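You operate a simulated robot arm through the tools that you are given. There is no shell and no other tool. Be economical: measure what you need, move in short steps, check, and stop when the job is done.

You run a simulated two-armed robot. Do the job below in one go: nothing can be reset, and whatever is moved stays where it is left.

JOB
Wipe up the spill on the far end of the right table with the blue rag and put it back.

It is judged by the outcome, as a careful person would: the job done as asked, and still so three seconds after it is handed in. It fails if anything else is knocked over, pushed out of place, dropped, spilled or broken.

ROBOT AND FRAMES
Two 7-joint arms with two-finger parallel grippers on one trunk, on a base that drives. Base frame: it is fixed to the floor where the robot stands at the start and does not move with it; the origin is under the middle of the robot, x ahead of it, y to its left, z up; the surface under the hand at the start is at about z = 880. Lengths are in mm, angles in rad, forces in N, time in s.
The left shoulder is at the start at [70, 134, 1151], the right one opposite. With the tool pointing down near the work surface each hand reaches from about 200 to 660 mm from the robot's upright axis, wherever it stands, measured 20 degrees to its own side. Payload 1.57 kg a hand.
The TCP of each hand is the grasp point between the finger pads, 30 mm short of the fingertips. In the tool frame z runs along the fingers and y along their closing line. The gripper opens to 80 mm. The fingers are 17 mm wide and 12 mm thick; the gripper's body (40 by 82 mm) begins 80 mm behind the TCP.
Orientation is that of the tool frame in the base frame, as a unit quaternion [w, x, y, z]. With the fingers straight down and closing along the base's y, the tool's x points along the base's -x, its y along +y and its z along -z.

CONTROLS
- The arms move only by the tool move_arm. It takes "left_motion", "right_motion" or both (then of equal length, played together; a hand with none holds still); each is one flat list of numbers, 7 for each row, row after row: the shift along the tool's x, y, z in units of 40 mm (1.0 is 40 mm), then the turn, a rotation vector about the tool's x, y, z in units of 5 degrees (1.0 is 5 degrees), then the opening, from 0 (shut) to 1 (fully open). In form: [dx, dy, dz, wx, wy, wz, claw, dx, dy, dz, wx, wy, wz, claw, ...]. A call has 1 to 10 rows; each row shifts and turns the commanded pose from where the row before left it, along the tool's axes as they then stand. A call with a number of a shift or a turn outside -1 to 1 is refused whole. A row lasts 0.2 s, in which the tool goes at most 50 mm and 0.15 rad; a call with a longer step from one row to the next is refused whole, and so is a gripper value outside its range. Where a pose cannot be reached the arm comes as near as it can. A force on the tool above 40 N (or 10 N above the force at the start of the call, whichever is more), or a blocked arm, ends the call early, and 0.2 s more pass. The fingers move at their own pace (about 153 mm/s each) and stop on an object; they squeeze with about 27 N. The grip force told is the motor's: it shows also when the fingers shut on nothing. Time passes only in rows, and 0.2 s behind the last, so rows that do not move let the fingers close. The reply holds the time, the measured pose of the TCP, the force on the tool along the base axes, the opening and the grip force, in the units named above and with some noise, with the torque about the TCP (base axes, N m) and any sound that the robot's microphone picked up.
- Cameras (640 x 400 px; columns grow to the right, rows downward): "scene" is now at [130.2, 7.4, 1364.9]; the picture's right is [0.10, -1.00, 0.00], its down [-0.70, -0.07, -0.71] and it looks along [0.71, 0.07, -0.70] (base axes); focal length 278 px, centre (320, 200). "left" rides on the left gripper at [72, 7, -122] in its tool frame; the picture's right is [-0.09, 1.00, 0.00], its down [-0.84, -0.08, -0.54] and it looks along [-0.54, -0.05, 0.84] (tool axes); focal length 238 px, centre (320, 200). "right" rides on the right gripper at [72, -7, -122] in its tool frame; the picture's right is [0.09, 1.00, 0.00], its down [-0.84, 0.08, -0.54] and it looks along [-0.54, 0.05, 0.84] (tool axes); focal length 238 px, centre (320, 200). There is no depth. A picture from a camera that has moved, and an enlarged one, comes with that camera's place and axes in the base frame and with its lens.
- capture(camera): a new picture of that camera. It takes no simulated time.
- move_column(by): slides the trunk up (or, below 0, down) by that many mm; the arms and the scene camera ride with it, the base frame stays. It gives what a move gives, with no picture.
- base_move(legs): drives the robot by 1 to 6 legs, each [ahead, left, turn to the left] in mm, mm and rad, along the robot's own axes; the way and the turn of a leg run together, so that a leg with both is an arc; at most 1500 mm and 3.142 rad a leg. The arms and the cameras ride along, it lands a little off, and it stops where it bumps. It gives what a move gives.
- aim_head(pan, tilt): turns the head with the scene camera to pan (to the left, within 1.501 rad either way) and tilt (down, from -0.506 to 1.204), counted from straight ahead of the robot. It gives what a move gives.
- enlarge(camera, box): a new picture of the part [left, top, right, bottom] of that camera's present view, enlarged. It takes no simulated time.
- finish_job(): hands the job in; it is judged then, once.

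Work in short steps. Places have to be worked out from the pictures, the camera data and where the tool is seen: move nearer, look again, correct. Check each grasp and each placing, and mend what went wrong. You have 120 turns and 100 pictures in all, those below and enlarged ones among them. Open the grippers and draw the arms clear of the work before you hand the job in, unless the task says otherwise; then end with one line.

The tools are called after "Call:" as a command line: name --argument value ..., lists and objects as JSON in quotes. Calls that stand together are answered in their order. move_arm: Moves the arms, as the interface text tells. Its arguments: {"type":"object","properties":{"left_motion":{"type":"array"},"right_motion":{"type":"array"}},"required":[]} The other tools are called the same way: move_column (by) slides the trunk up or down; base_move (legs) drives the base; aim_head (pan, tilt) turns the head that bears the scene camera; capture (camera) takes a picture; enlarge (camera, box) takes an enlarged picture of a part of a camera's view; finish_job () hands the job in.

At the start:

```text
t: 0.0
left_tcp_pos: [440.1, 313.8, 1167.7]
left_ee_rot: [0.0, 0.0, 1.0, -0.001]
left_force: [-0.2, -1.2, -0.2]
left_wrist_torque: [0.0, -0.02, 0.01]
left_grip_width: 80.0
left_grasp_force: 0.1
right_tcp_pos: [420.9, -162.8, 1080.2]
right_ee_rot: [0.0, 0.0, 1.0, 0.0]
right_force: [-0.5, 0.3, -0.1]
right_wrist_torque: [0.01, -0.02, -0.02]
right_grip_width: 80.1
right_grasp_force: 0.1
trunk travel left (down, up): [-725.0, 215.0]
robot x, y, heading: [2.0, 0.2, -0.001]
head pan, tilt: [0.098, 0.775]
```

scene: 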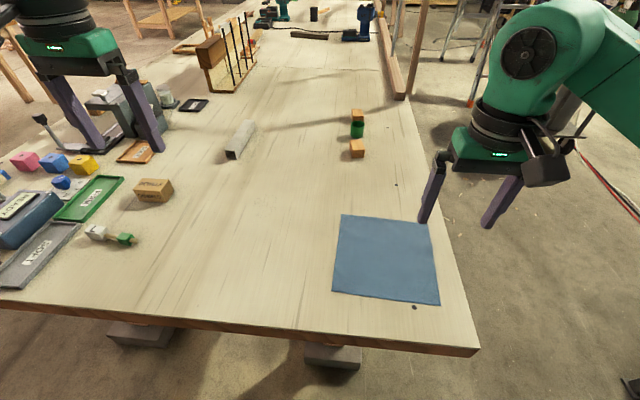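
right: 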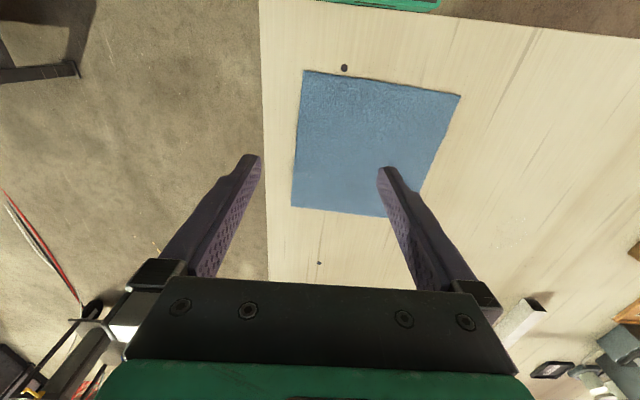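
left: 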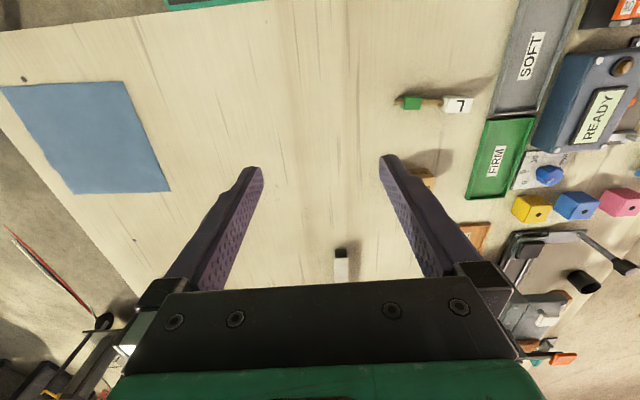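

The blue rag lies on the table in front of me. I'll look around to find the other tables and the spill.

Call:
aim_head --pan 0.0 --tilt 0.3

Call:
capture --camera "scene"

Call:
aim_head --pan -0.9 --tilt 0.4

Call:
capture --camera "scene"

Call:
aim_head --pan 0.9 --tilt 0.4

Call:
capture --camera "scene"

```text
t: 0.9
left_tcp_pos: [441.5, 313.0, 1167.2]
left_ee_rot: [0.0, 0.0, 1.0, 0.0]
left_force: [0.1, 0.9, -0.2]
left_wrist_torque: [0.05, 0.02, 0.03]
left_grip_width: 80.2
left_grasp_force: 0.0
right_tcp_pos: [422.7, -161.8, 1079.6]
right_ee_rot: [-0.001, 0.001, 1.0, 0.0]
right_force: [-0.3, 1.0, -0.4]
right_wrist_torque: [-0.01, 0.01, -0.01]
right_grip_width: 80.0
right_grasp_force: 0.0
trunk travel left (down, up): [-725.0, 215.0]
robot x, y, heading: [4.5, -0.0, 0.0]
head pan, tilt: [0.0, 0.3]
```

```text
96 pictures are left
camera scene: at [142.1, -0.7, 1407.1], right [0.0, -1.0, 0.0], down [-0.3, 0.0, -0.95], along [0.95, 0.0, -0.3], focal length 278 px, centre (320, 200)
```

scene: 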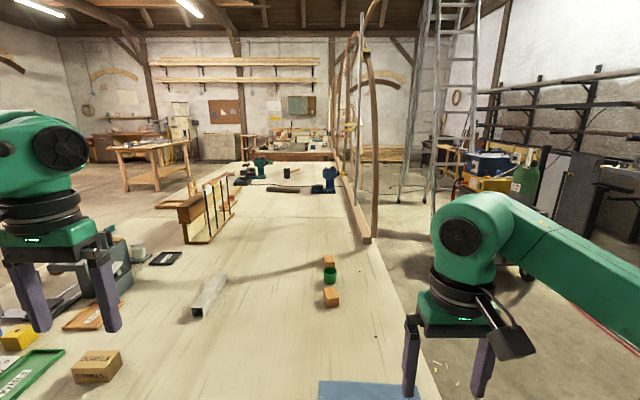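

```text
t: 2.1
left_tcp_pos: [441.0, 312.1, 1167.3]
left_ee_rot: [0.001, 0.0, 1.0, 0.0]
left_force: [-0.2, -0.5, 0.8]
left_wrist_torque: [-0.02, 0.01, 0.0]
left_grip_width: 80.3
left_grasp_force: 0.2
right_tcp_pos: [423.2, -162.3, 1079.6]
right_ee_rot: [0.0, 0.001, 1.0, 0.0]
right_force: [0.7, -0.7, 0.2]
right_wrist_torque: [0.03, 0.03, 0.04]
right_grip_width: 80.4
right_grasp_force: 0.0
trunk travel left (down, up): [-725.0, 215.0]
robot x, y, heading: [-1.4, -4.4, 0.006]
head pan, tilt: [-0.901, 0.4]
```

```text
95 pictures are left
camera scene: at [106.4, -73.2, 1397.9], right [-0.78, -0.62, 0.0], down [-0.24, 0.3, -0.92], along [0.57, -0.72, -0.39], focal length 278 px, centre (320, 200)
```

scene: 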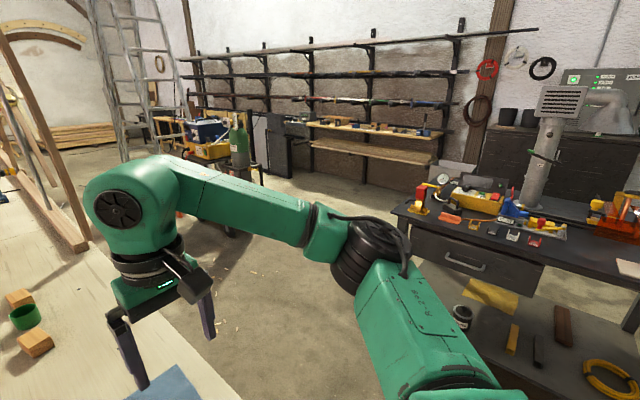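

```text
t: 3.9
left_tcp_pos: [440.3, 312.8, 1167.2]
left_ee_rot: [0.001, 0.0, 1.0, 0.0]
left_force: [-0.3, 0.1, 1.0]
left_wrist_torque: [-0.03, -0.03, -0.01]
left_grip_width: 79.9
left_grasp_force: 0.1
right_tcp_pos: [422.4, -162.0, 1080.2]
right_ee_rot: [0.0, 0.001, 1.0, 0.0]
right_force: [-0.4, 0.6, 0.0]
right_wrist_torque: [-0.01, -0.01, -0.02]
right_grip_width: 80.2
right_grasp_force: 0.1
trunk travel left (down, up): [-725.0, 215.0]
robot x, y, heading: [-1.6, 2.2, 0.003]
head pan, tilt: [0.901, 0.4]
```

```text
94 pictures are left
camera scene: at [106.3, 71.9, 1397.9], right [0.78, -0.62, 0.0], down [-0.24, -0.3, -0.92], along [0.57, 0.72, -0.39], focal length 278 px, centre (320, 200)
```

scene: 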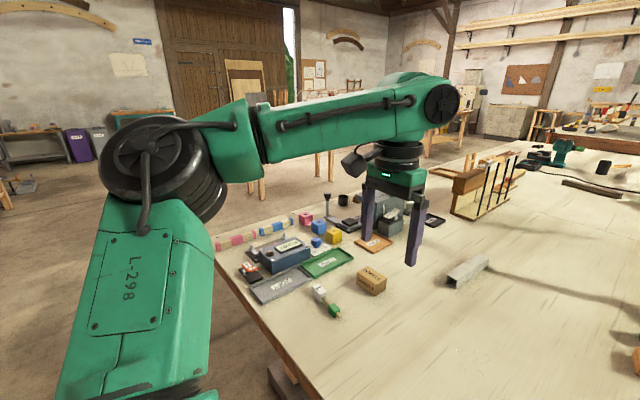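

A dark bench stands on the right. I'll look further right for the rest of it and for the spill.

Call:
aim_head --pan -1.5 --tilt 0.4

Call:
capture --camera "scene"

```text
t: 6.1
left_tcp_pos: [440.6, 314.2, 1168.8]
left_ee_rot: [-0.001, 0.001, 1.0, 0.0]
left_force: [-0.2, 0.5, 0.5]
left_wrist_torque: [0.01, -0.02, 0.04]
left_grip_width: 80.2
left_grasp_force: 0.0
right_tcp_pos: [422.1, -161.5, 1080.1]
right_ee_rot: [0.001, 0.002, 1.0, 0.0]
right_force: [-0.1, 0.3, 0.1]
right_wrist_torque: [0.0, 0.04, 0.02]
right_grip_width: 80.2
right_grasp_force: 0.0
trunk travel left (down, up): [-725.0, 215.0]
robot x, y, heading: [0.7, -0.2, 0.001]
head pan, tilt: [-1.499, 0.4]
```

```text
93 pictures are left
camera scene: at [55.4, -93.1, 1397.9], right [-1.0, -0.07, 0.0], down [-0.03, 0.39, -0.92], along [0.07, -0.92, -0.39], focal length 278 px, centre (320, 200)
```

scene: 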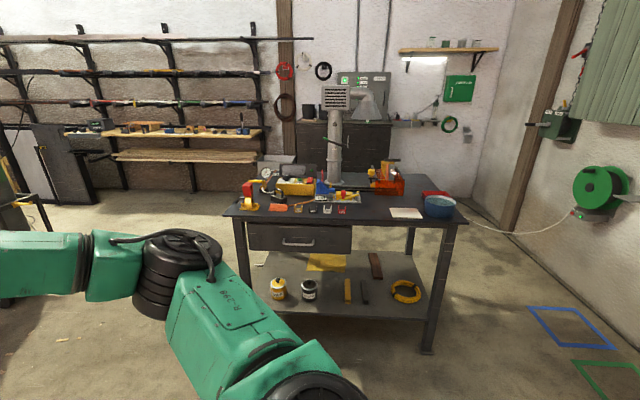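

Call:
enlarge --camera "scene" --box '[210, 150, 480, 310]'

```text
2.37 times, centred on (345, 230) of scene
camera zoom: at [55.4, -93.1, 1397.9], right [-1.0, -0.07, 0.0], down [-0.03, 0.39, -0.92], along [0.07, -0.92, -0.39], focal length 660 px, centre (261, 129)
```

zoom: 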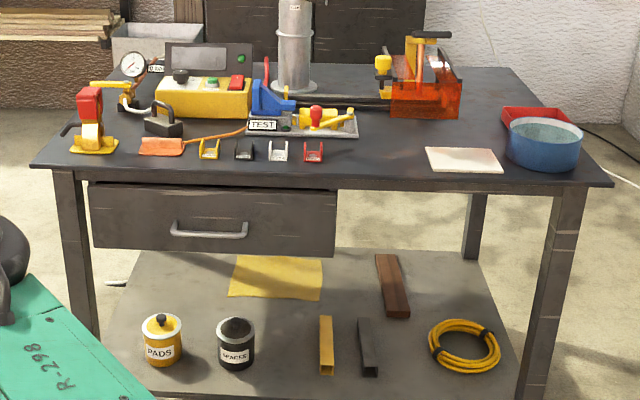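

No spill is clear yet. I'll check the left side too, to understand which tables there are.

Call:
aim_head --pan 1.5 --tilt 0.3

Call:
capture --camera "scene"

Call:
aim_head --pan 0.0 --tilt 0.3

Call:
enlarge --camera "scene" --box '[180, 110, 440, 270]'

```text
t: 8.7
left_tcp_pos: [439.8, 312.4, 1168.0]
left_ee_rot: [0.0, 0.0, 1.0, 0.0]
left_force: [1.0, -0.2, 0.5]
left_wrist_torque: [0.03, 0.0, -0.06]
left_grip_width: 80.1
left_grasp_force: 0.1
right_tcp_pos: [422.1, -161.0, 1080.5]
right_ee_rot: [0.0, 0.001, 1.0, -0.001]
right_force: [0.6, -0.6, -0.4]
right_wrist_torque: [0.0, -0.05, -0.02]
right_grip_width: 80.0
right_grasp_force: 0.0
trunk travel left (down, up): [-725.0, 215.0]
robot x, y, heading: [1.5, 1.9, -0.0]
head pan, tilt: [1.499, 0.3]
```

```text
91 pictures are left
camera scene: at [55.5, 92.4, 1407.2], right [1.0, -0.07, 0.0], down [-0.02, -0.29, -0.96], along [0.07, 0.95, -0.3], focal length 278 px, centre (320, 200)
```

scene: 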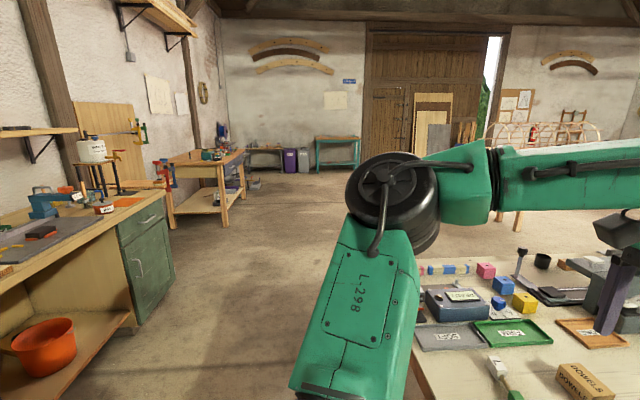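

```text
t: 10.3
left_tcp_pos: [439.4, 312.6, 1168.4]
left_ee_rot: [0.0, 0.0, 1.0, 0.0]
left_force: [0.2, -0.5, -0.5]
left_wrist_torque: [-0.02, 0.04, 0.01]
left_grip_width: 79.9
left_grasp_force: 0.1
right_tcp_pos: [422.6, -162.6, 1080.7]
right_ee_rot: [0.0, 0.001, 1.0, 0.0]
right_force: [-0.1, -0.8, 0.3]
right_wrist_torque: [0.01, -0.01, 0.02]
right_grip_width: 80.1
right_grasp_force: 0.2
trunk travel left (down, up): [-725.0, 215.0]
robot x, y, heading: [1.7, -3.0, 0.002]
head pan, tilt: [0.0, 0.3]
```

```text
2.46 times, centred on (310, 190) of scene
camera zoom: at [142.1, -0.6, 1407.2], right [0.0, -1.0, 0.0], down [-0.3, 0.0, -0.96], along [0.96, 0.0, -0.3], focal length 686 px, centre (345, 225)
```

zoom: 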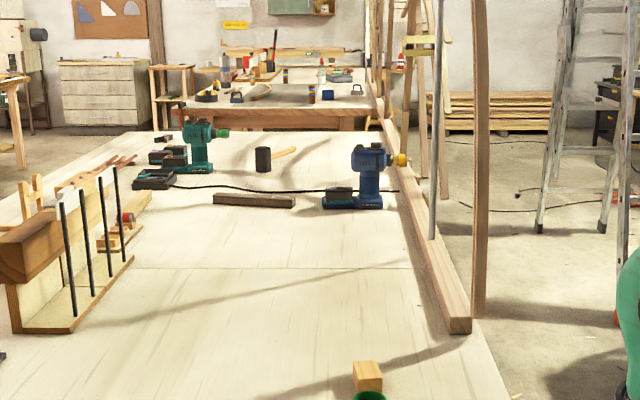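

Left and right benches exist, so the dark bench is the "right table". I'll raise the trunk for a better view of its top and enlarge both ends.

Call:
move_column --by 210

Call:
aim_head --pan -1.5 --tilt 0.5

Call:
enlarge --camera "scene" --box '[220, 150, 480, 310]'

```text
t: 12.6
left_tcp_pos: [440.9, 311.8, 1377.5]
left_ee_rot: [0.0, -0.001, 1.0, 0.0]
left_force: [-0.5, -0.7, 0.3]
left_wrist_torque: [0.04, 0.03, -0.05]
left_grip_width: 79.8
left_grasp_force: 0.0
right_tcp_pos: [422.1, -162.0, 1289.2]
right_ee_rot: [0.0, 0.001, 1.0, -0.001]
right_force: [0.0, -0.4, 0.6]
right_wrist_torque: [0.04, -0.01, 0.0]
right_grip_width: 80.0
right_grasp_force: 0.0
trunk travel left (down, up): [-935.0, 5.0]
robot x, y, heading: [-2.5, 1.8, 0.002]
head pan, tilt: [0.0, 0.3]
```

```text
t: 14.2
left_tcp_pos: [440.6, 312.6, 1377.3]
left_ee_rot: [0.0, 0.0, 1.0, 0.0]
left_force: [-0.2, -0.3, -0.5]
left_wrist_torque: [-0.01, 0.03, 0.02]
left_grip_width: 79.9
left_grasp_force: 0.1
right_tcp_pos: [421.2, -162.2, 1289.5]
right_ee_rot: [0.0, 0.001, 1.0, 0.0]
right_force: [0.0, 0.1, -0.4]
right_wrist_torque: [0.0, -0.03, -0.01]
right_grip_width: 80.0
right_grasp_force: 0.0
trunk travel left (down, up): [-935.0, 5.0]
robot x, y, heading: [1.1, -1.3, -0.0]
head pan, tilt: [-1.499, 0.499]
```

```text
2.46 times, centred on (350, 230) of scene
camera zoom: at [55.4, -91.4, 1598.8], right [-1.0, -0.07, 0.0], down [-0.03, 0.48, -0.88], along [0.06, -0.88, -0.48], focal length 686 px, centre (246, 126)
```

zoom: 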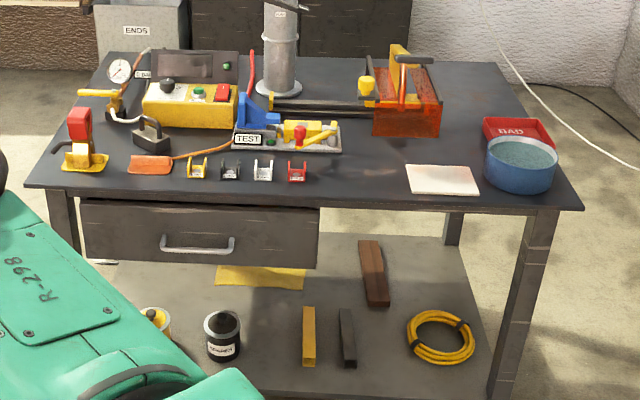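

The bench top shows no obvious puddle from here; I'll need to go nearer. First I pick up the rag, whose centre I judge at about (476,-97); lower the trunk back and move the right hand above it.

Call:
move_column --by -210

Call:
aim_head --pan -0.2 --tilt 0.9

Call:
move_arm --right_motion '[-0.7, 0.8, 0.5, 0, 0, 0, 1, -0.7, 0.8, 0.5, 0, 0, 0, 1, 0, 0, 1, 0, 0, 0, 1, 0, 0, 0.8, 0, 0, 0, 0.8]'

Call:
capture --camera "scene"

Call:
capture --camera "right"

```text
t: 16.4
left_tcp_pos: [440.3, 312.9, 1166.3]
left_ee_rot: [0.0, 0.0, 1.0, 0.0]
left_force: [-0.3, -0.4, -0.1]
left_wrist_torque: [0.01, 0.03, 0.02]
left_grip_width: 80.0
left_grasp_force: 0.1
right_tcp_pos: [420.9, -162.3, 1080.1]
right_ee_rot: [0.0, 0.002, 1.0, 0.0]
right_force: [0.3, 0.1, 0.7]
right_wrist_torque: [-0.03, 0.03, 0.0]
right_grip_width: 79.8
right_grasp_force: 0.0
trunk travel left (down, up): [-725.0, 215.0]
robot x, y, heading: [2.1, 1.5, 0.0]
head pan, tilt: [-1.499, 0.499]
```

```text
t: 17.9
left_tcp_pos: [440.5, 312.5, 1168.0]
left_ee_rot: [0.0, 0.0, 1.0, 0.001]
left_force: [0.2, -0.3, -0.5]
left_wrist_torque: [-0.01, 0.02, 0.0]
left_grip_width: 80.0
left_grasp_force: 0.1
right_tcp_pos: [421.3, -162.0, 1080.0]
right_ee_rot: [0.0, 0.001, 1.0, 0.001]
right_force: [0.6, -0.2, -0.5]
right_wrist_torque: [0.01, 0.04, 0.03]
right_grip_width: 79.9
right_grasp_force: 0.1
trunk travel left (down, up): [-725.0, 215.0]
robot x, y, heading: [-2.3, -0.1, 0.003]
head pan, tilt: [-0.201, 0.901]
```

```text
t: 18.9
left_tcp_pos: [440.3, 312.1, 1167.5]
left_ee_rot: [0.0, 0.0, 1.0, 0.0]
left_force: [-0.2, -0.4, 0.4]
left_wrist_torque: [-0.02, 0.06, 0.01]
left_grip_width: 80.1
left_grasp_force: 0.2
right_tcp_pos: [477.7, -98.5, 968.6]
right_ee_rot: [-0.001, 0.001, 1.0, 0.0]
right_force: [0.2, 0.0, 0.1]
right_wrist_torque: [0.0, 0.0, 0.01]
right_grip_width: 64.0
right_grasp_force: 0.2
trunk travel left (down, up): [-725.0, 215.0]
robot x, y, heading: [-3.2, 0.0, -0.002]
head pan, tilt: [-0.201, 0.901]
```

```text
88 pictures are left
camera scene: at [123.4, -15.9, 1354.9], right [-0.2, -0.98, 0.0], down [-0.77, 0.16, -0.62], along [0.61, -0.12, -0.78], focal length 278 px, centre (320, 200)
```

scene: 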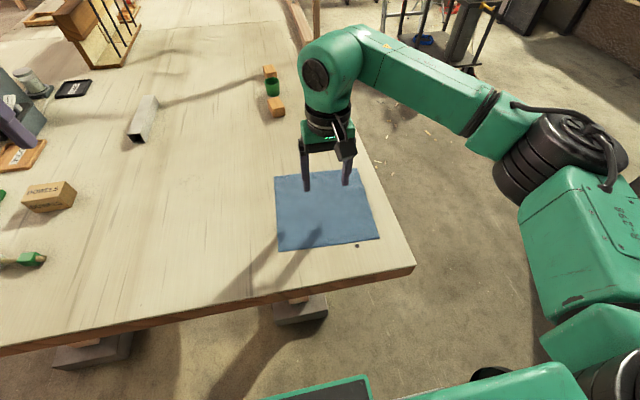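

```text
87 pictures are left
camera right: at [405.8, -105.0, 1091.7], right [-0.09, 1.0, 0.0], down [0.84, 0.08, 0.54], along [0.54, 0.05, -0.84], focal length 238 px, centre (320, 200)
```

right: 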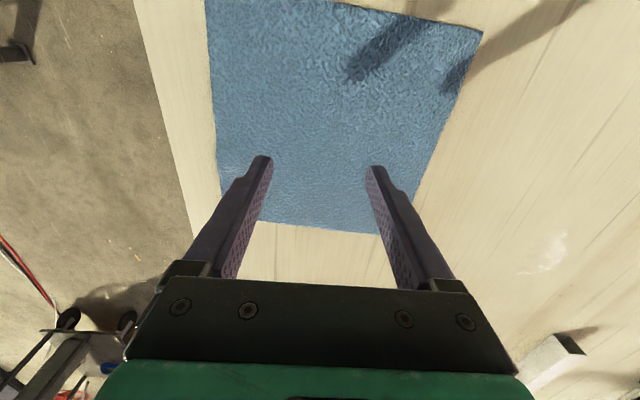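

The hand is over the rag's centre (~(480,-99)). I descend in small steps towards the table and watch the force.

Call:
enlarge --camera "right" --box '[480, 180, 640, 300]'

Call:
move_arm --right_motion '[0, 0, 0.7, 0, 0, 0, 0.7, 0, 0, 0.4, 0, 0, 0, 0.6, 0, 0, 0.2, 0, 0, 0, 0.6]'

```text
3.33 times, centred on (560, 240) of right
camera zoom: at [405.8, -105.0, 1091.7], right [-0.09, 1.0, 0.0], down [0.84, 0.08, 0.54], along [0.54, 0.05, -0.84], focal length 794 px, centre (-480, 67)
```

zoom: 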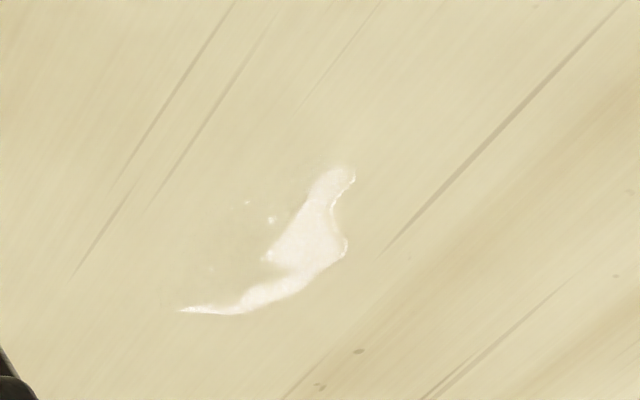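

```text
t: 19.7
left_tcp_pos: [441.1, 313.1, 1166.2]
left_ee_rot: [0.001, 0.0, 1.0, 0.0]
left_force: [-1.0, -0.2, 0.1]
left_wrist_torque: [-0.04, -0.05, 0.02]
left_grip_width: 80.1
left_grasp_force: 0.0
right_tcp_pos: [478.2, -99.6, 916.8]
right_ee_rot: [0.0, 0.0, 1.0, -0.001]
right_force: [-0.1, 0.2, 0.7]
right_wrist_torque: [0.0, -0.01, -0.01]
right_grip_width: 48.0
right_grasp_force: 0.1
trunk travel left (down, up): [-725.0, 215.0]
robot x, y, heading: [-3.0, 2.1, -0.0]
head pan, tilt: [-0.201, 0.901]
```

There is a clear glossy puddle on this front table too (about (590,190)), so spills only show by their shine; I'll check the bench up close later. Now touch down onto the rag.

Call:
move_arm --right_motion '[0, 0, 0.1, 0, 0, 0, 0.6, 0, 0, 0.1, 0, 0, 0, 0.6, 0, 0, 0.05, 0, 0, 0, 0.6]'

```text
t: 20.5
left_tcp_pos: [437.5, 313.5, 1167.8]
left_ee_rot: [0.002, 0.001, 1.0, 0.0]
left_force: [1.1, -0.5, -0.7]
left_wrist_torque: [0.01, 0.0, 0.0]
left_grip_width: 80.3
left_grasp_force: 0.1
right_tcp_pos: [477.2, -98.0, 910.9]
right_ee_rot: [0.004, 0.001, 1.0, 0.002]
right_force: [6.0, -2.9, 30.8]
right_wrist_torque: [-0.89, -0.11, 0.16]
right_grip_width: 48.4
right_grasp_force: 0.6
trunk travel left (down, up): [-725.0, 215.0]
robot x, y, heading: [-0.5, 0.8, -0.002]
head pan, tilt: [-0.201, 0.901]
```

Contact at z≈911 with 31 N. I close the fingers there and lift a bit.

Call:
move_arm --right_motion '[0, 0, -0.04, 0, 0, 0, 0.3, 0, 0, 0, 0, 0, 0, 0, 0, 0, 0, 0, 0, 0, 0, 0, 0, 0, 0, 0, 0, 0]'

Call:
move_arm --right_motion '[0, 0, -0.5, 0, 0, 0, 0, 0, 0, -1, 0, 0, 0, 0, 0, 0, -1, 0, 0, 0, 0]'

Call:
capture --camera "scene"

Call:
capture --camera "right"

```text
t: 21.5
left_tcp_pos: [434.4, 314.2, 1168.7]
left_ee_rot: [0.002, -0.001, 1.0, -0.001]
left_force: [0.2, -1.5, 0.3]
left_wrist_torque: [0.01, 0.0, 0.02]
left_grip_width: 80.1
left_grasp_force: 0.0
right_tcp_pos: [474.1, -97.2, 911.0]
right_ee_rot: [0.002, 0.0, 1.0, 0.001]
right_force: [-1.4, 0.9, 29.9]
right_wrist_torque: [-0.04, 0.12, -0.02]
right_grip_width: 1.9
right_grasp_force: 23.5
trunk travel left (down, up): [-725.0, 215.0]
robot x, y, heading: [0.8, 0.1, -0.001]
head pan, tilt: [-0.201, 0.901]
```

```text
t: 22.3
left_tcp_pos: [439.6, 313.2, 1167.2]
left_ee_rot: [0.0, 0.001, 1.0, 0.0]
left_force: [-1.0, 0.1, -0.8]
left_wrist_torque: [0.04, -0.01, -0.01]
left_grip_width: 79.8
left_grasp_force: 0.0
right_tcp_pos: [481.5, -97.7, 1006.2]
right_ee_rot: [-0.002, -0.001, 1.0, 0.0]
right_force: [0.2, 0.1, 0.4]
right_wrist_torque: [-0.01, -0.01, 0.0]
right_grip_width: 2.1
right_grasp_force: 23.6
trunk travel left (down, up): [-725.0, 215.0]
robot x, y, heading: [-0.8, 2.9, -0.003]
head pan, tilt: [-0.201, 0.901]
```

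```text
85 pictures are left
camera scene: at [122.7, -15.3, 1354.8], right [-0.2, -0.98, 0.0], down [-0.77, 0.16, -0.62], along [0.61, -0.12, -0.78], focal length 278 px, centre (320, 200)
```

scene: 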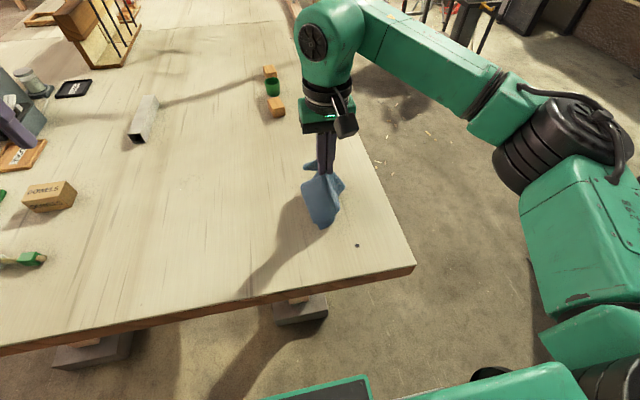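

```text
84 pictures are left
camera right: at [408.6, -103.3, 1128.4], right [-0.09, 1.0, 0.0], down [0.84, 0.08, 0.54], along [0.54, 0.05, -0.84], focal length 238 px, centre (320, 200)
```

right: 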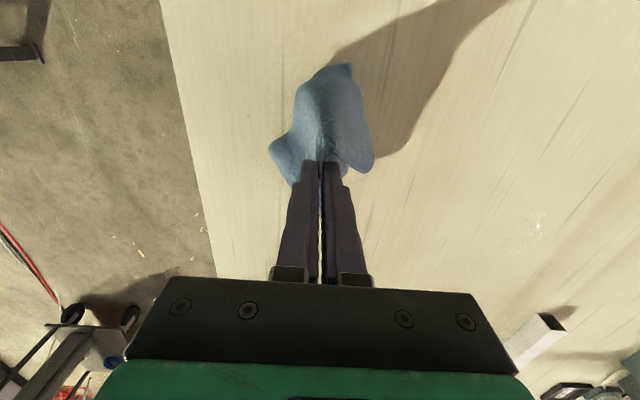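

The rag is gripped and lifted. I raise the trunk, back off and turn right to face the dark bench, then look.

Call:
move_column --by 120

Call:
base_move --legs '[[-200, 0, 0], [0, 0, -1.57]]'

Call:
aim_head --pan 0 --tilt 0.5

Call:
capture --camera "scene"

```text
t: 23.8
left_tcp_pos: [441.3, 311.9, 1287.3]
left_ee_rot: [0.0, 0.0, 1.0, 0.0]
left_force: [-0.3, -0.3, 0.3]
left_wrist_torque: [-0.01, -0.03, 0.0]
left_grip_width: 80.0
left_grasp_force: 0.0
right_tcp_pos: [480.4, -97.1, 1125.2]
right_ee_rot: [0.0, 0.001, 1.0, -0.001]
right_force: [-0.4, -0.6, -1.1]
right_wrist_torque: [0.03, 0.03, 0.01]
right_grip_width: 2.0
right_grasp_force: 23.6
trunk travel left (down, up): [-845.0, 95.0]
robot x, y, heading: [1.9, -0.5, -0.0]
head pan, tilt: [-0.201, 0.901]
```

```text
t: 29.2
left_tcp_pos: [122.3, -435.3, 1287.7]
left_ee_rot: [0.001, 0.703, 0.711, 0.0]
left_force: [0.0, -0.9, 0.0]
left_wrist_torque: [0.02, -0.03, -0.01]
left_grip_width: 79.9
left_grasp_force: 0.1
right_tcp_pos: [-289.4, -480.4, 1127.3]
right_ee_rot: [0.0, 0.703, 0.711, 0.001]
right_force: [-0.6, 0.3, -0.7]
right_wrist_torque: [0.0, 0.0, 0.0]
right_grip_width: 2.0
right_grasp_force: 24.0
trunk travel left (down, up): [-845.0, 95.0]
robot x, y, heading: [-196.0, -1.1, -1.559]
head pan, tilt: [-0.201, 0.901]
```

```text
t: 30.0
left_tcp_pos: [120.9, -436.1, 1287.9]
left_ee_rot: [0.0, 0.703, 0.711, 0.0]
left_force: [-0.9, -0.5, -0.9]
left_wrist_torque: [0.0, 0.04, 0.01]
left_grip_width: 79.9
left_grasp_force: 0.0
right_tcp_pos: [-289.0, -481.1, 1127.5]
right_ee_rot: [0.0, 0.703, 0.711, 0.0]
right_force: [-0.6, -0.4, 0.8]
right_wrist_torque: [0.04, -0.02, 0.03]
right_grip_width: 1.9
right_grasp_force: 23.8
trunk travel left (down, up): [-845.0, 95.0]
robot x, y, heading: [-197.5, 0.2, -1.555]
head pan, tilt: [0.0, 0.499]
```

```text
83 pictures are left
camera scene: at [-197.8, -141.4, 1508.7], right [-1.0, -0.01, 0.0], down [-0.01, 0.48, -0.88], along [0.01, -0.88, -0.48], focal length 278 px, centre (320, 200)
```

scene: 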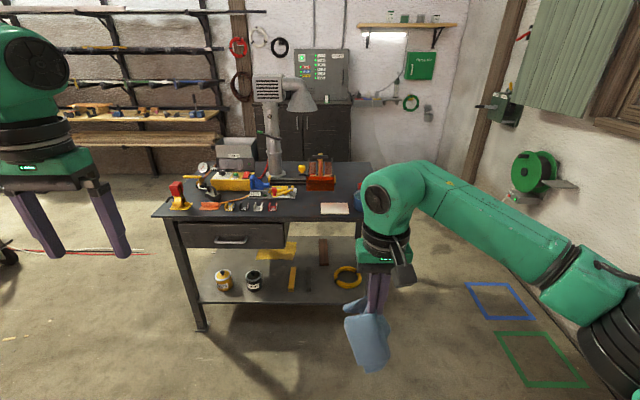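

The bench is ahead with no spill visible yet. I drive 450 mm closer and look down at it.

Call:
base_move --legs '[[450, 0, 0]]'

Call:
aim_head --pan 0.2 --tilt 0.6

Call:
capture --camera "scene"

Call:
capture --camera "left"

```text
t: 32.8
left_tcp_pos: [129.7, -882.6, 1287.3]
left_ee_rot: [0.0, 0.701, 0.713, -0.001]
left_force: [-0.4, 0.8, 0.5]
left_wrist_torque: [0.0, 0.0, -0.01]
left_grip_width: 79.9
left_grasp_force: 0.0
right_tcp_pos: [-280.0, -928.9, 1127.8]
right_ee_rot: [0.001, 0.701, 0.713, -0.001]
right_force: [0.2, 0.0, -0.5]
right_wrist_torque: [-0.01, -0.04, 0.02]
right_grip_width: 1.8
right_grasp_force: 23.3
trunk travel left (down, up): [-845.0, 95.0]
robot x, y, heading: [-188.4, -450.9, -1.554]
head pan, tilt: [0.0, 0.499]
```

```text
t: 33.5
left_tcp_pos: [129.8, -884.0, 1289.8]
left_ee_rot: [0.0, 0.701, 0.713, -0.001]
left_force: [-0.2, 0.3, 0.9]
left_wrist_torque: [0.0, -0.01, 0.01]
left_grip_width: 79.9
left_grasp_force: 0.1
right_tcp_pos: [-280.7, -929.8, 1126.6]
right_ee_rot: [0.0, 0.702, 0.713, 0.0]
right_force: [0.1, 0.6, 0.2]
right_wrist_torque: [0.01, 0.02, 0.05]
right_grip_width: 1.9
right_grasp_force: 24.0
trunk travel left (down, up): [-845.0, 95.0]
robot x, y, heading: [-191.8, -446.1, -1.552]
head pan, tilt: [0.201, 0.6]
```

```text
82 pictures are left
camera scene: at [-172.8, -586.1, 1499.7], right [-0.98, -0.22, 0.0], down [-0.12, 0.55, -0.83], along [0.18, -0.81, -0.56], focal length 278 px, centre (320, 200)
```

scene: 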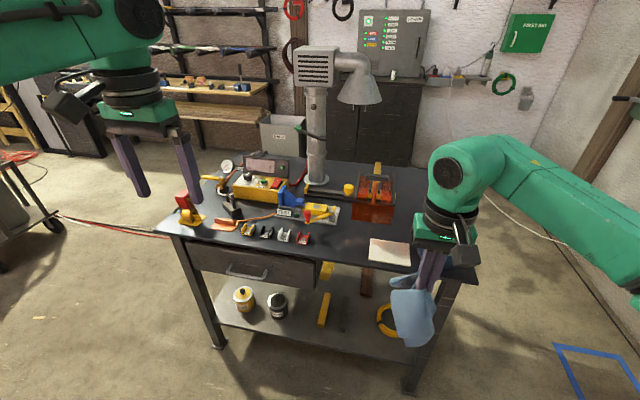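

```text
81 pictures are left
camera left: at [133.8, -812.1, 1409.3], right [1.0, -0.07, 0.0], down [-0.06, -0.84, 0.54], along [-0.04, -0.54, -0.84], focal length 238 px, centre (320, 200)
```

left: 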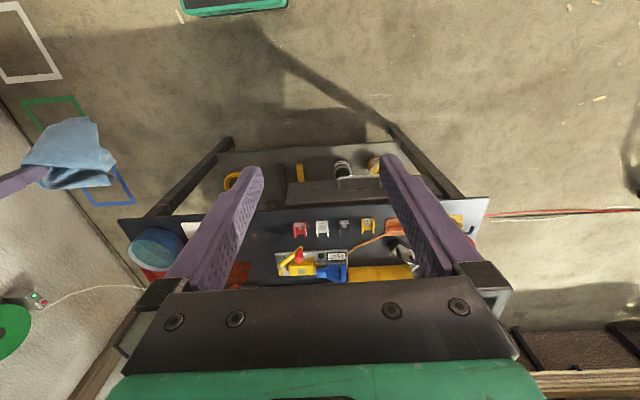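

Triangulating both views, the bench top is at z≈880, x from about -460 to 550, front edge y≈-1185. I enlarge to search for the shine of the spill.

Call:
enlarge --camera "scene" --box '[150, 145, 470, 285]'

Call:
enlarge --camera "left" --box '[100, 180, 520, 300]'

```text
2.00 times, centred on (310, 215) of scene
camera zoom: at [-172.8, -586.1, 1499.7], right [-0.98, -0.22, 0.0], down [-0.12, 0.55, -0.83], along [0.18, -0.81, -0.56], focal length 557 px, centre (340, 170)
```

zoom: 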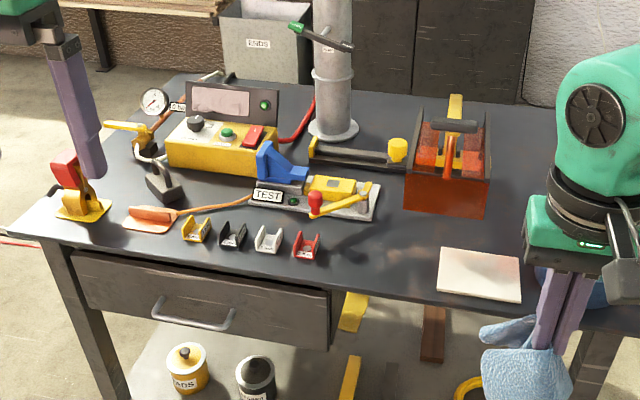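

```text
1.52 times, centred on (310, 240) of left
camera zoom: at [133.8, -812.1, 1409.3], right [1.0, -0.07, 0.0], down [-0.06, -0.84, 0.54], along [-0.04, -0.54, -0.84], focal length 363 px, centre (335, 139)
```

zoom: 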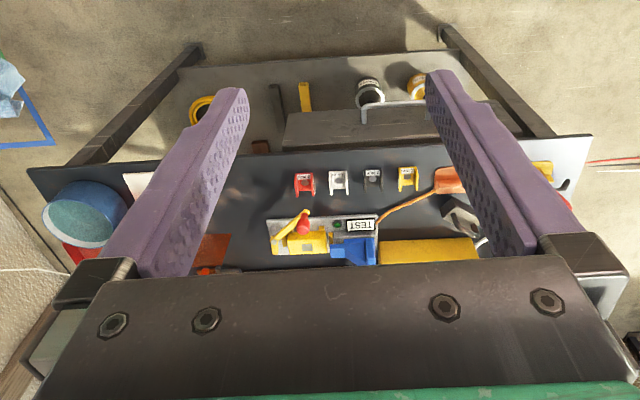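

No spill is seen on the part visible. I raise the trunk and move to the right side to see the end hidden behind my arm.

Call:
move_column --by 90

Call:
base_move --legs '[[150, -350, 0]]'

Call:
aim_head --pan 0.25 --tilt 0.75

Call:
capture --camera "scene"

Call:
capture --camera "left"

```text
t: 34.7
left_tcp_pos: [128.7, -883.6, 1377.0]
left_ee_rot: [0.0, 0.701, 0.713, 0.001]
left_force: [0.6, -0.1, 0.3]
left_wrist_torque: [-0.01, 0.01, 0.01]
left_grip_width: 79.8
left_grasp_force: 0.0
right_tcp_pos: [-280.1, -930.1, 1215.6]
right_ee_rot: [-0.001, 0.702, 0.713, 0.0]
right_force: [0.1, 0.2, 0.3]
right_wrist_torque: [0.0, 0.0, 0.0]
right_grip_width: 1.9
right_grasp_force: 22.8
trunk travel left (down, up): [-935.0, 5.0]
robot x, y, heading: [-188.3, -451.0, -1.552]
head pan, tilt: [0.201, 0.6]
```

```text
t: 37.2
left_tcp_pos: [-221.0, -1037.9, 1376.9]
left_ee_rot: [0.0, 0.701, 0.713, -0.001]
left_force: [0.6, 0.2, -0.6]
left_wrist_torque: [0.03, 0.03, 0.02]
left_grip_width: 80.2
left_grasp_force: 0.0
right_tcp_pos: [-632.4, -1083.4, 1217.1]
right_ee_rot: [0.0, 0.702, 0.713, -0.001]
right_force: [0.6, -0.3, -1.3]
right_wrist_torque: [-0.01, 0.0, 0.07]
right_grip_width: 2.1
right_grasp_force: 23.4
trunk travel left (down, up): [-935.0, 5.0]
robot x, y, heading: [-546.4, -603.6, -1.552]
head pan, tilt: [0.201, 0.6]
```

```text
t: 37.9
left_tcp_pos: [-223.8, -1037.9, 1377.6]
left_ee_rot: [0.0, 0.702, 0.712, -0.001]
left_force: [0.1, 0.0, 0.0]
left_wrist_torque: [0.01, -0.01, -0.02]
left_grip_width: 80.1
left_grasp_force: 0.2
right_tcp_pos: [-634.7, -1085.2, 1217.4]
right_ee_rot: [0.0, 0.701, 0.713, 0.001]
right_force: [0.5, 0.1, 0.5]
right_wrist_torque: [0.01, -0.02, 0.03]
right_grip_width: 1.9
right_grasp_force: 23.6
trunk travel left (down, up): [-935.0, 5.0]
robot x, y, heading: [-546.5, -603.3, -1.556]
head pan, tilt: [0.25, 0.75]
```

```text
78 pictures are left
camera scene: at [-523.0, -734.0, 1576.9], right [-0.97, -0.26, 0.0], down [-0.18, 0.66, -0.73], along [0.19, -0.71, -0.68], focal length 278 px, centre (320, 200)
```

scene: 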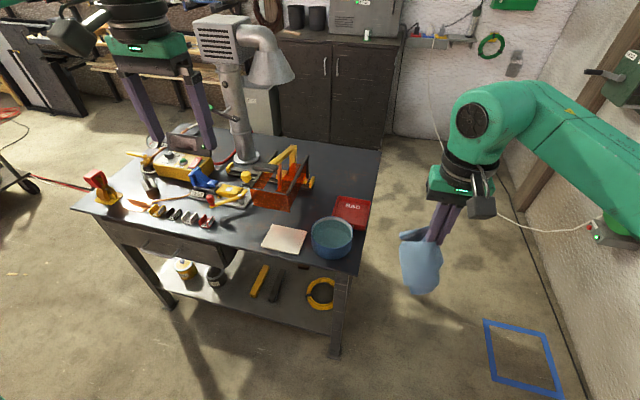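

```text
77 pictures are left
camera left: at [-219.5, -966.9, 1499.2], right [1.0, -0.08, 0.0], down [-0.06, -0.84, 0.54], along [-0.04, -0.54, -0.84], focal length 238 px, centre (320, 200)
```

left: 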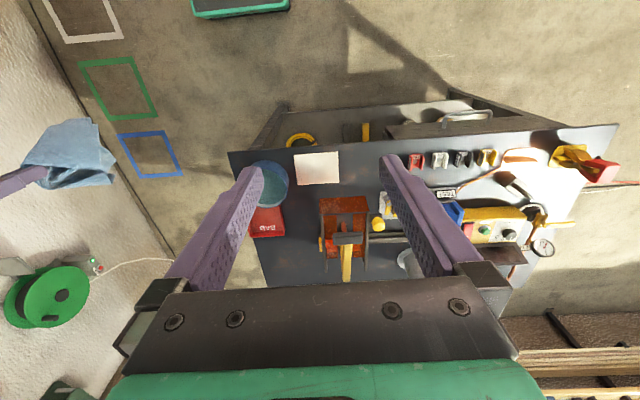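

Call:
enlarge --camera "scene" --box '[70, 120, 390, 290]'

Call:
enlarge --camera "left" --box '[220, 120, 420, 300]'

Call:
enlarge --camera "left" --box '[400, 110, 640, 300]'

```text
2.00 times, centred on (230, 205) of scene
camera zoom: at [-523.0, -734.0, 1576.9], right [-0.97, -0.26, 0.0], down [-0.18, 0.66, -0.73], along [0.19, -0.71, -0.68], focal length 557 px, centre (500, 190)
```

zoom: 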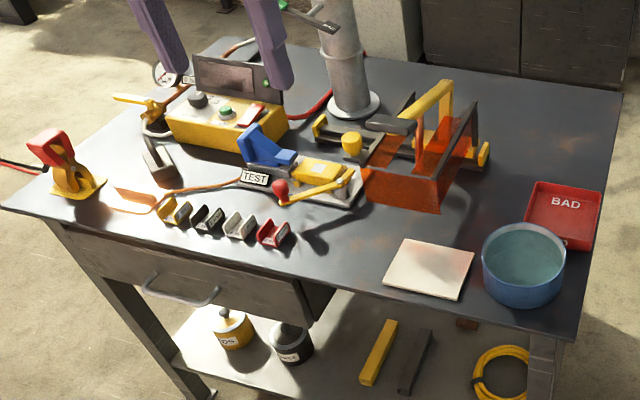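

```text
2.22 times, centred on (320, 210) of left
camera zoom: at [-219.5, -966.9, 1499.2], right [1.0, -0.08, 0.0], down [-0.06, -0.84, 0.54], along [-0.04, -0.54, -0.84], focal length 530 px, centre (320, 178)
```

zoom: 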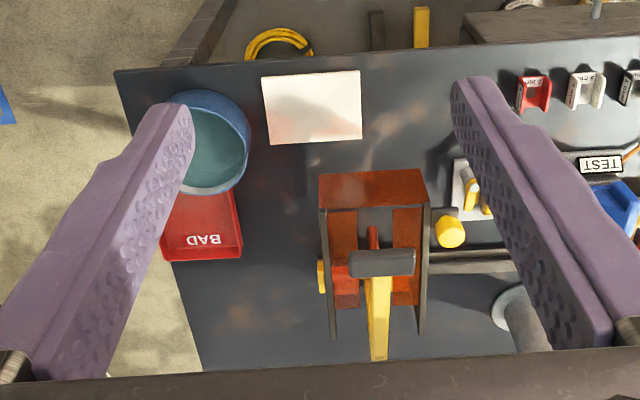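

```text
2.11 times, centred on (520, 205) of left
camera zoom: at [-219.5, -966.9, 1499.2], right [1.0, -0.08, 0.0], down [-0.06, -0.84, 0.54], along [-0.04, -0.54, -0.84], focal length 502 px, centre (-101, 190)
```

zoom: 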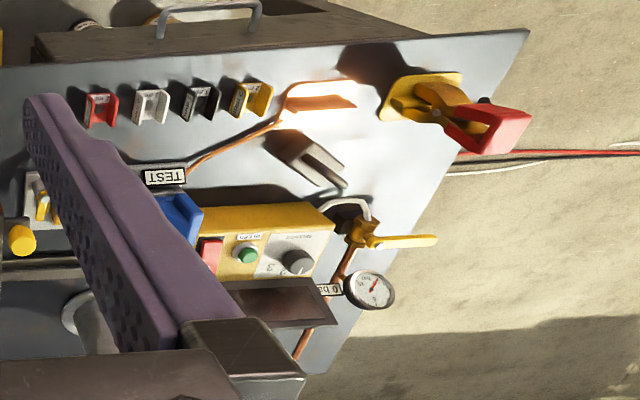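

The bench shows only rust marks, no liquid. I haven't yet seen what lies behind the start position; I look that way (toward -x).

Call:
aim_head --pan -1.5 --tilt 0.3

Call:
capture --camera "scene"

Call:
aim_head --pan 1.5 --tilt 0.3

Call:
capture --camera "scene"

```text
t: 39.6
left_tcp_pos: [-225.2, -1039.1, 1378.2]
left_ee_rot: [0.0, 0.702, 0.713, 0.0]
left_force: [0.2, -0.3, -0.1]
left_wrist_torque: [0.0, 0.02, -0.01]
left_grip_width: 79.8
left_grasp_force: 0.0
right_tcp_pos: [-634.0, -1085.0, 1215.1]
right_ee_rot: [0.001, 0.702, 0.712, 0.0]
right_force: [0.3, 0.1, 0.4]
right_wrist_torque: [0.01, -0.01, 0.02]
right_grip_width: 1.9
right_grasp_force: 23.8
trunk travel left (down, up): [-935.0, 5.0]
robot x, y, heading: [-540.2, -605.2, -1.556]
head pan, tilt: [-1.499, 0.3]
```

```text
73 pictures are left
camera scene: at [-638.6, -662.7, 1617.2], right [-0.09, 1.0, 0.0], down [0.29, 0.03, -0.96], along [-0.95, -0.08, -0.3], focal length 278 px, centre (320, 200)
```

scene: 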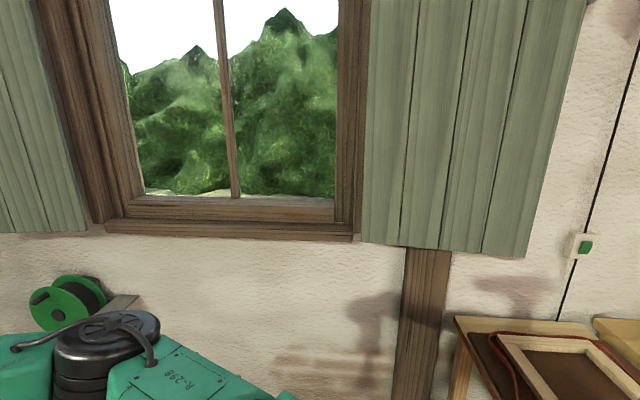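

```text
t: 42.2
left_tcp_pos: [-225.3, -1038.7, 1377.2]
left_ee_rot: [-0.001, 0.702, 0.712, -0.001]
left_force: [0.2, 0.3, -0.6]
left_wrist_torque: [-0.02, -0.03, -0.02]
left_grip_width: 80.0
left_grasp_force: 0.0
right_tcp_pos: [-634.8, -1085.2, 1216.8]
right_ee_rot: [0.0, 0.701, 0.713, 0.0]
right_force: [-0.4, 0.4, -1.0]
right_wrist_torque: [-0.02, -0.03, 0.04]
right_grip_width: 2.1
right_grasp_force: 24.2
trunk travel left (down, up): [-935.0, 5.0]
robot x, y, heading: [-545.2, -605.8, -1.554]
head pan, tilt: [1.499, 0.3]
```

```text
72 pictures are left
camera scene: at [-452.4, -659.8, 1617.2], right [-0.06, -1.0, 0.0], down [-0.3, 0.02, -0.96], along [0.95, -0.05, -0.3], focal length 278 px, centre (320, 200)
```

scene: 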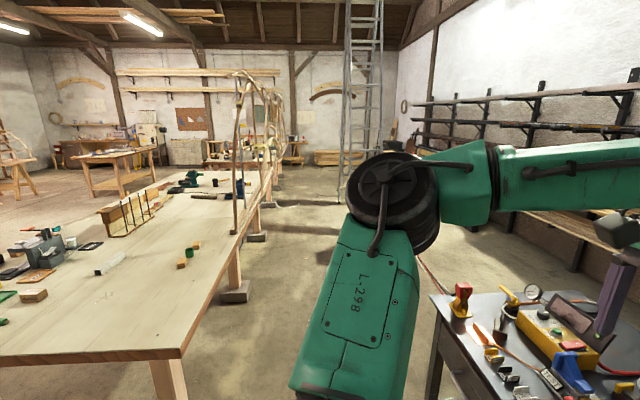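

Two wooden tables stand behind the start position along the window wall. I drive back to open floor and turn to face them.

Call:
base_move --legs '[[-400, 350, 0], [0, 0, -1.45]]'

Call:
aim_head --pan -0.5 --tilt 0.4

Call:
capture --camera "scene"

```text
t: 48.9
left_tcp_pos: [-586.1, -575.5, 1377.6]
left_ee_rot: [0.001, 0.997, 0.076, 0.0]
left_force: [0.3, -1.3, 0.6]
left_wrist_torque: [-0.06, 0.02, 0.0]
left_grip_width: 79.7
left_grasp_force: 0.0
right_tcp_pos: [-688.0, -176.7, 1216.9]
right_ee_rot: [0.0, 0.997, 0.077, 0.0]
right_force: [0.8, -0.2, 0.4]
right_wrist_torque: [0.01, -0.03, 0.0]
right_grip_width: 1.7
right_grasp_force: 23.6
trunk travel left (down, up): [-935.0, 5.0]
robot x, y, heading: [-198.5, -199.6, -2.987]
head pan, tilt: [1.499, 0.3]
```

```text
t: 50.8
left_tcp_pos: [-585.0, -575.8, 1376.4]
left_ee_rot: [0.001, 0.997, 0.077, 0.0]
left_force: [0.0, -1.3, -0.7]
left_wrist_torque: [-0.01, 0.01, 0.02]
left_grip_width: 79.8
left_grasp_force: 0.0
right_tcp_pos: [-687.7, -177.2, 1216.9]
right_ee_rot: [-0.001, 0.997, 0.077, 0.0]
right_force: [0.0, 0.3, -0.1]
right_wrist_torque: [0.0, 0.0, 0.04]
right_grip_width: 1.9
right_grasp_force: 23.5
trunk travel left (down, up): [-935.0, 5.0]
robot x, y, heading: [-199.0, -196.6, -2.985]
head pan, tilt: [-0.499, 0.4]
```

```text
71 pictures are left
camera scene: at [-337.4, -175.9, 1607.9], right [0.34, 0.94, 0.0], down [0.37, -0.13, -0.92], along [-0.87, 0.31, -0.39], focal length 278 px, centre (320, 200)
```

scene: 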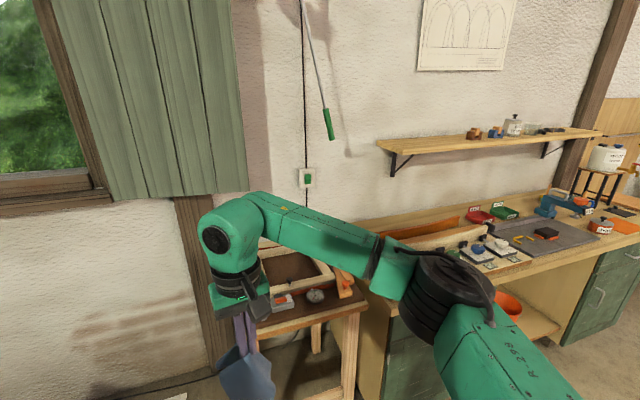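

The long wooden bench and a small table stand along this wall. I pan further right to inspect them for a spill.

Call:
aim_head --pan -1.1 --tilt 0.45

Call:
capture --camera "scene"

Call:
aim_head --pan -1.5 --tilt 0.45

Call:
capture --camera "scene"

```text
t: 51.8
left_tcp_pos: [-585.4, -576.2, 1376.4]
left_ee_rot: [0.0, 0.997, 0.077, -0.001]
left_force: [1.0, -0.3, 0.1]
left_wrist_torque: [0.01, -0.02, -0.02]
left_grip_width: 80.0
left_grasp_force: 0.0
right_tcp_pos: [-689.3, -176.1, 1216.7]
right_ee_rot: [0.0, 0.997, 0.077, -0.001]
right_force: [-0.5, 0.4, -1.4]
right_wrist_torque: [-0.01, -0.04, -0.02]
right_grip_width: 1.8
right_grasp_force: 23.4
trunk travel left (down, up): [-935.0, 5.0]
robot x, y, heading: [-199.0, -201.0, -2.984]
head pan, tilt: [-1.1, 0.45]
```

```text
70 pictures are left
camera scene: at [-304.1, -132.7, 1603.3], right [0.81, 0.59, 0.0], down [0.26, -0.35, -0.9], along [-0.53, 0.73, -0.44], focal length 278 px, centre (320, 200)
```

scene: 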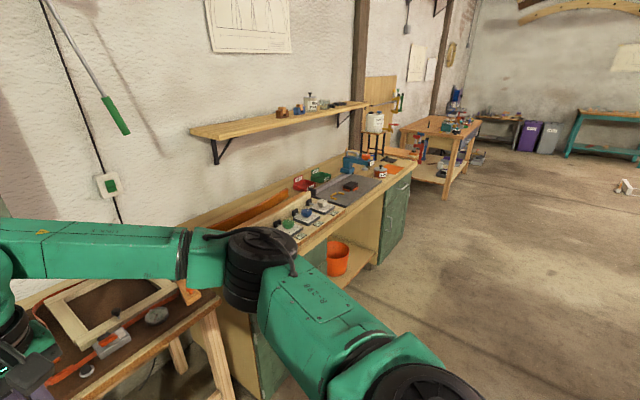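

```text
t: 52.6
left_tcp_pos: [-586.2, -575.5, 1378.4]
left_ee_rot: [0.0, 0.997, 0.078, 0.0]
left_force: [-0.3, -0.1, -0.7]
left_wrist_torque: [0.02, 0.04, -0.01]
left_grip_width: 79.9
left_grasp_force: 0.2
right_tcp_pos: [-689.2, -175.6, 1216.2]
right_ee_rot: [0.0, 0.997, 0.076, 0.0]
right_force: [0.1, -0.1, -0.3]
right_wrist_torque: [0.0, 0.0, 0.03]
right_grip_width: 1.8
right_grasp_force: 23.7
trunk travel left (down, up): [-935.0, 5.0]
robot x, y, heading: [-195.0, -196.4, -2.984]
head pan, tilt: [-1.499, 0.45]
```

```text
69 pictures are left
camera scene: at [-271.0, -117.5, 1603.3], right [0.97, 0.23, 0.0], down [0.1, -0.42, -0.9], along [-0.2, 0.88, -0.44], focal length 278 px, centre (320, 200)
```

scene: 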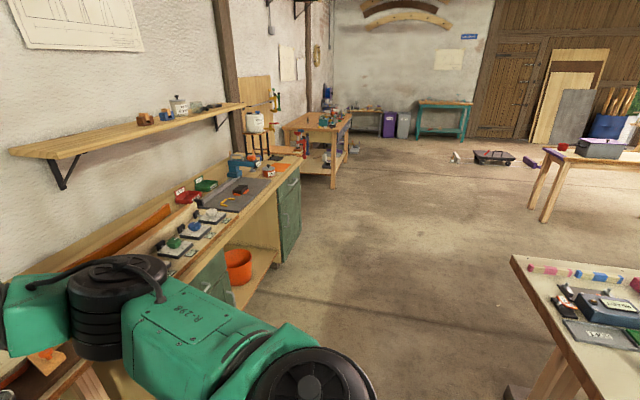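

These benches belong to the left side; the dark bench must be the right table, and clear liquid shows only in a reflection. The light there comes from +x,-y at about 45°, so I go to the bench's right side to catch its glint.

Call:
base_move --legs '[[0, 0, 1.43], [450, 0, 0], [0, -600, 0]]'

Call:
aim_head --pan 0.7 --tilt 0.7

Call:
capture --camera "scene"

```text
t: 61.8
left_tcp_pos: [-487.9, -1081.8, 1377.5]
left_ee_rot: [-0.001, 0.707, 0.707, 0.0]
left_force: [-0.4, 0.2, 0.5]
left_wrist_torque: [0.0, 0.03, 0.01]
left_grip_width: 80.1
left_grasp_force: 0.0
right_tcp_pos: [-898.4, -1121.2, 1217.1]
right_ee_rot: [0.0, 0.708, 0.706, 0.0]
right_force: [0.7, -0.8, -0.8]
right_wrist_torque: [-0.02, 0.02, -0.02]
right_grip_width: 2.0
right_grasp_force: 23.2
trunk travel left (down, up): [-935.0, 5.0]
robot x, y, heading: [-804.6, -640.7, -1.57]
head pan, tilt: [-1.499, 0.45]
```

```text
t: 63.9
left_tcp_pos: [-490.1, -1082.1, 1377.5]
left_ee_rot: [0.001, 0.707, 0.707, -0.001]
left_force: [-0.1, 0.2, 0.5]
left_wrist_torque: [-0.01, 0.03, 0.0]
left_grip_width: 80.2
left_grasp_force: 0.1
right_tcp_pos: [-899.8, -1121.9, 1216.9]
right_ee_rot: [0.001, 0.708, 0.706, -0.001]
right_force: [0.0, 0.6, 0.2]
right_wrist_torque: [0.0, 0.02, -0.03]
right_grip_width: 2.0
right_grasp_force: 23.8
trunk travel left (down, up): [-935.0, 5.0]
robot x, y, heading: [-800.8, -643.1, -1.575]
head pan, tilt: [0.7, 0.7]
```

```text
68 pictures are left
camera scene: at [-749.7, -757.6, 1581.1], right [-0.77, -0.64, 0.0], down [-0.41, 0.49, -0.76], along [0.49, -0.59, -0.64], focal length 278 px, centre (320, 200)
```

scene: 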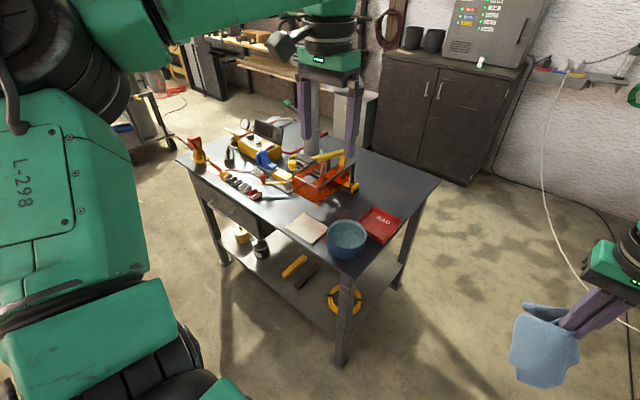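

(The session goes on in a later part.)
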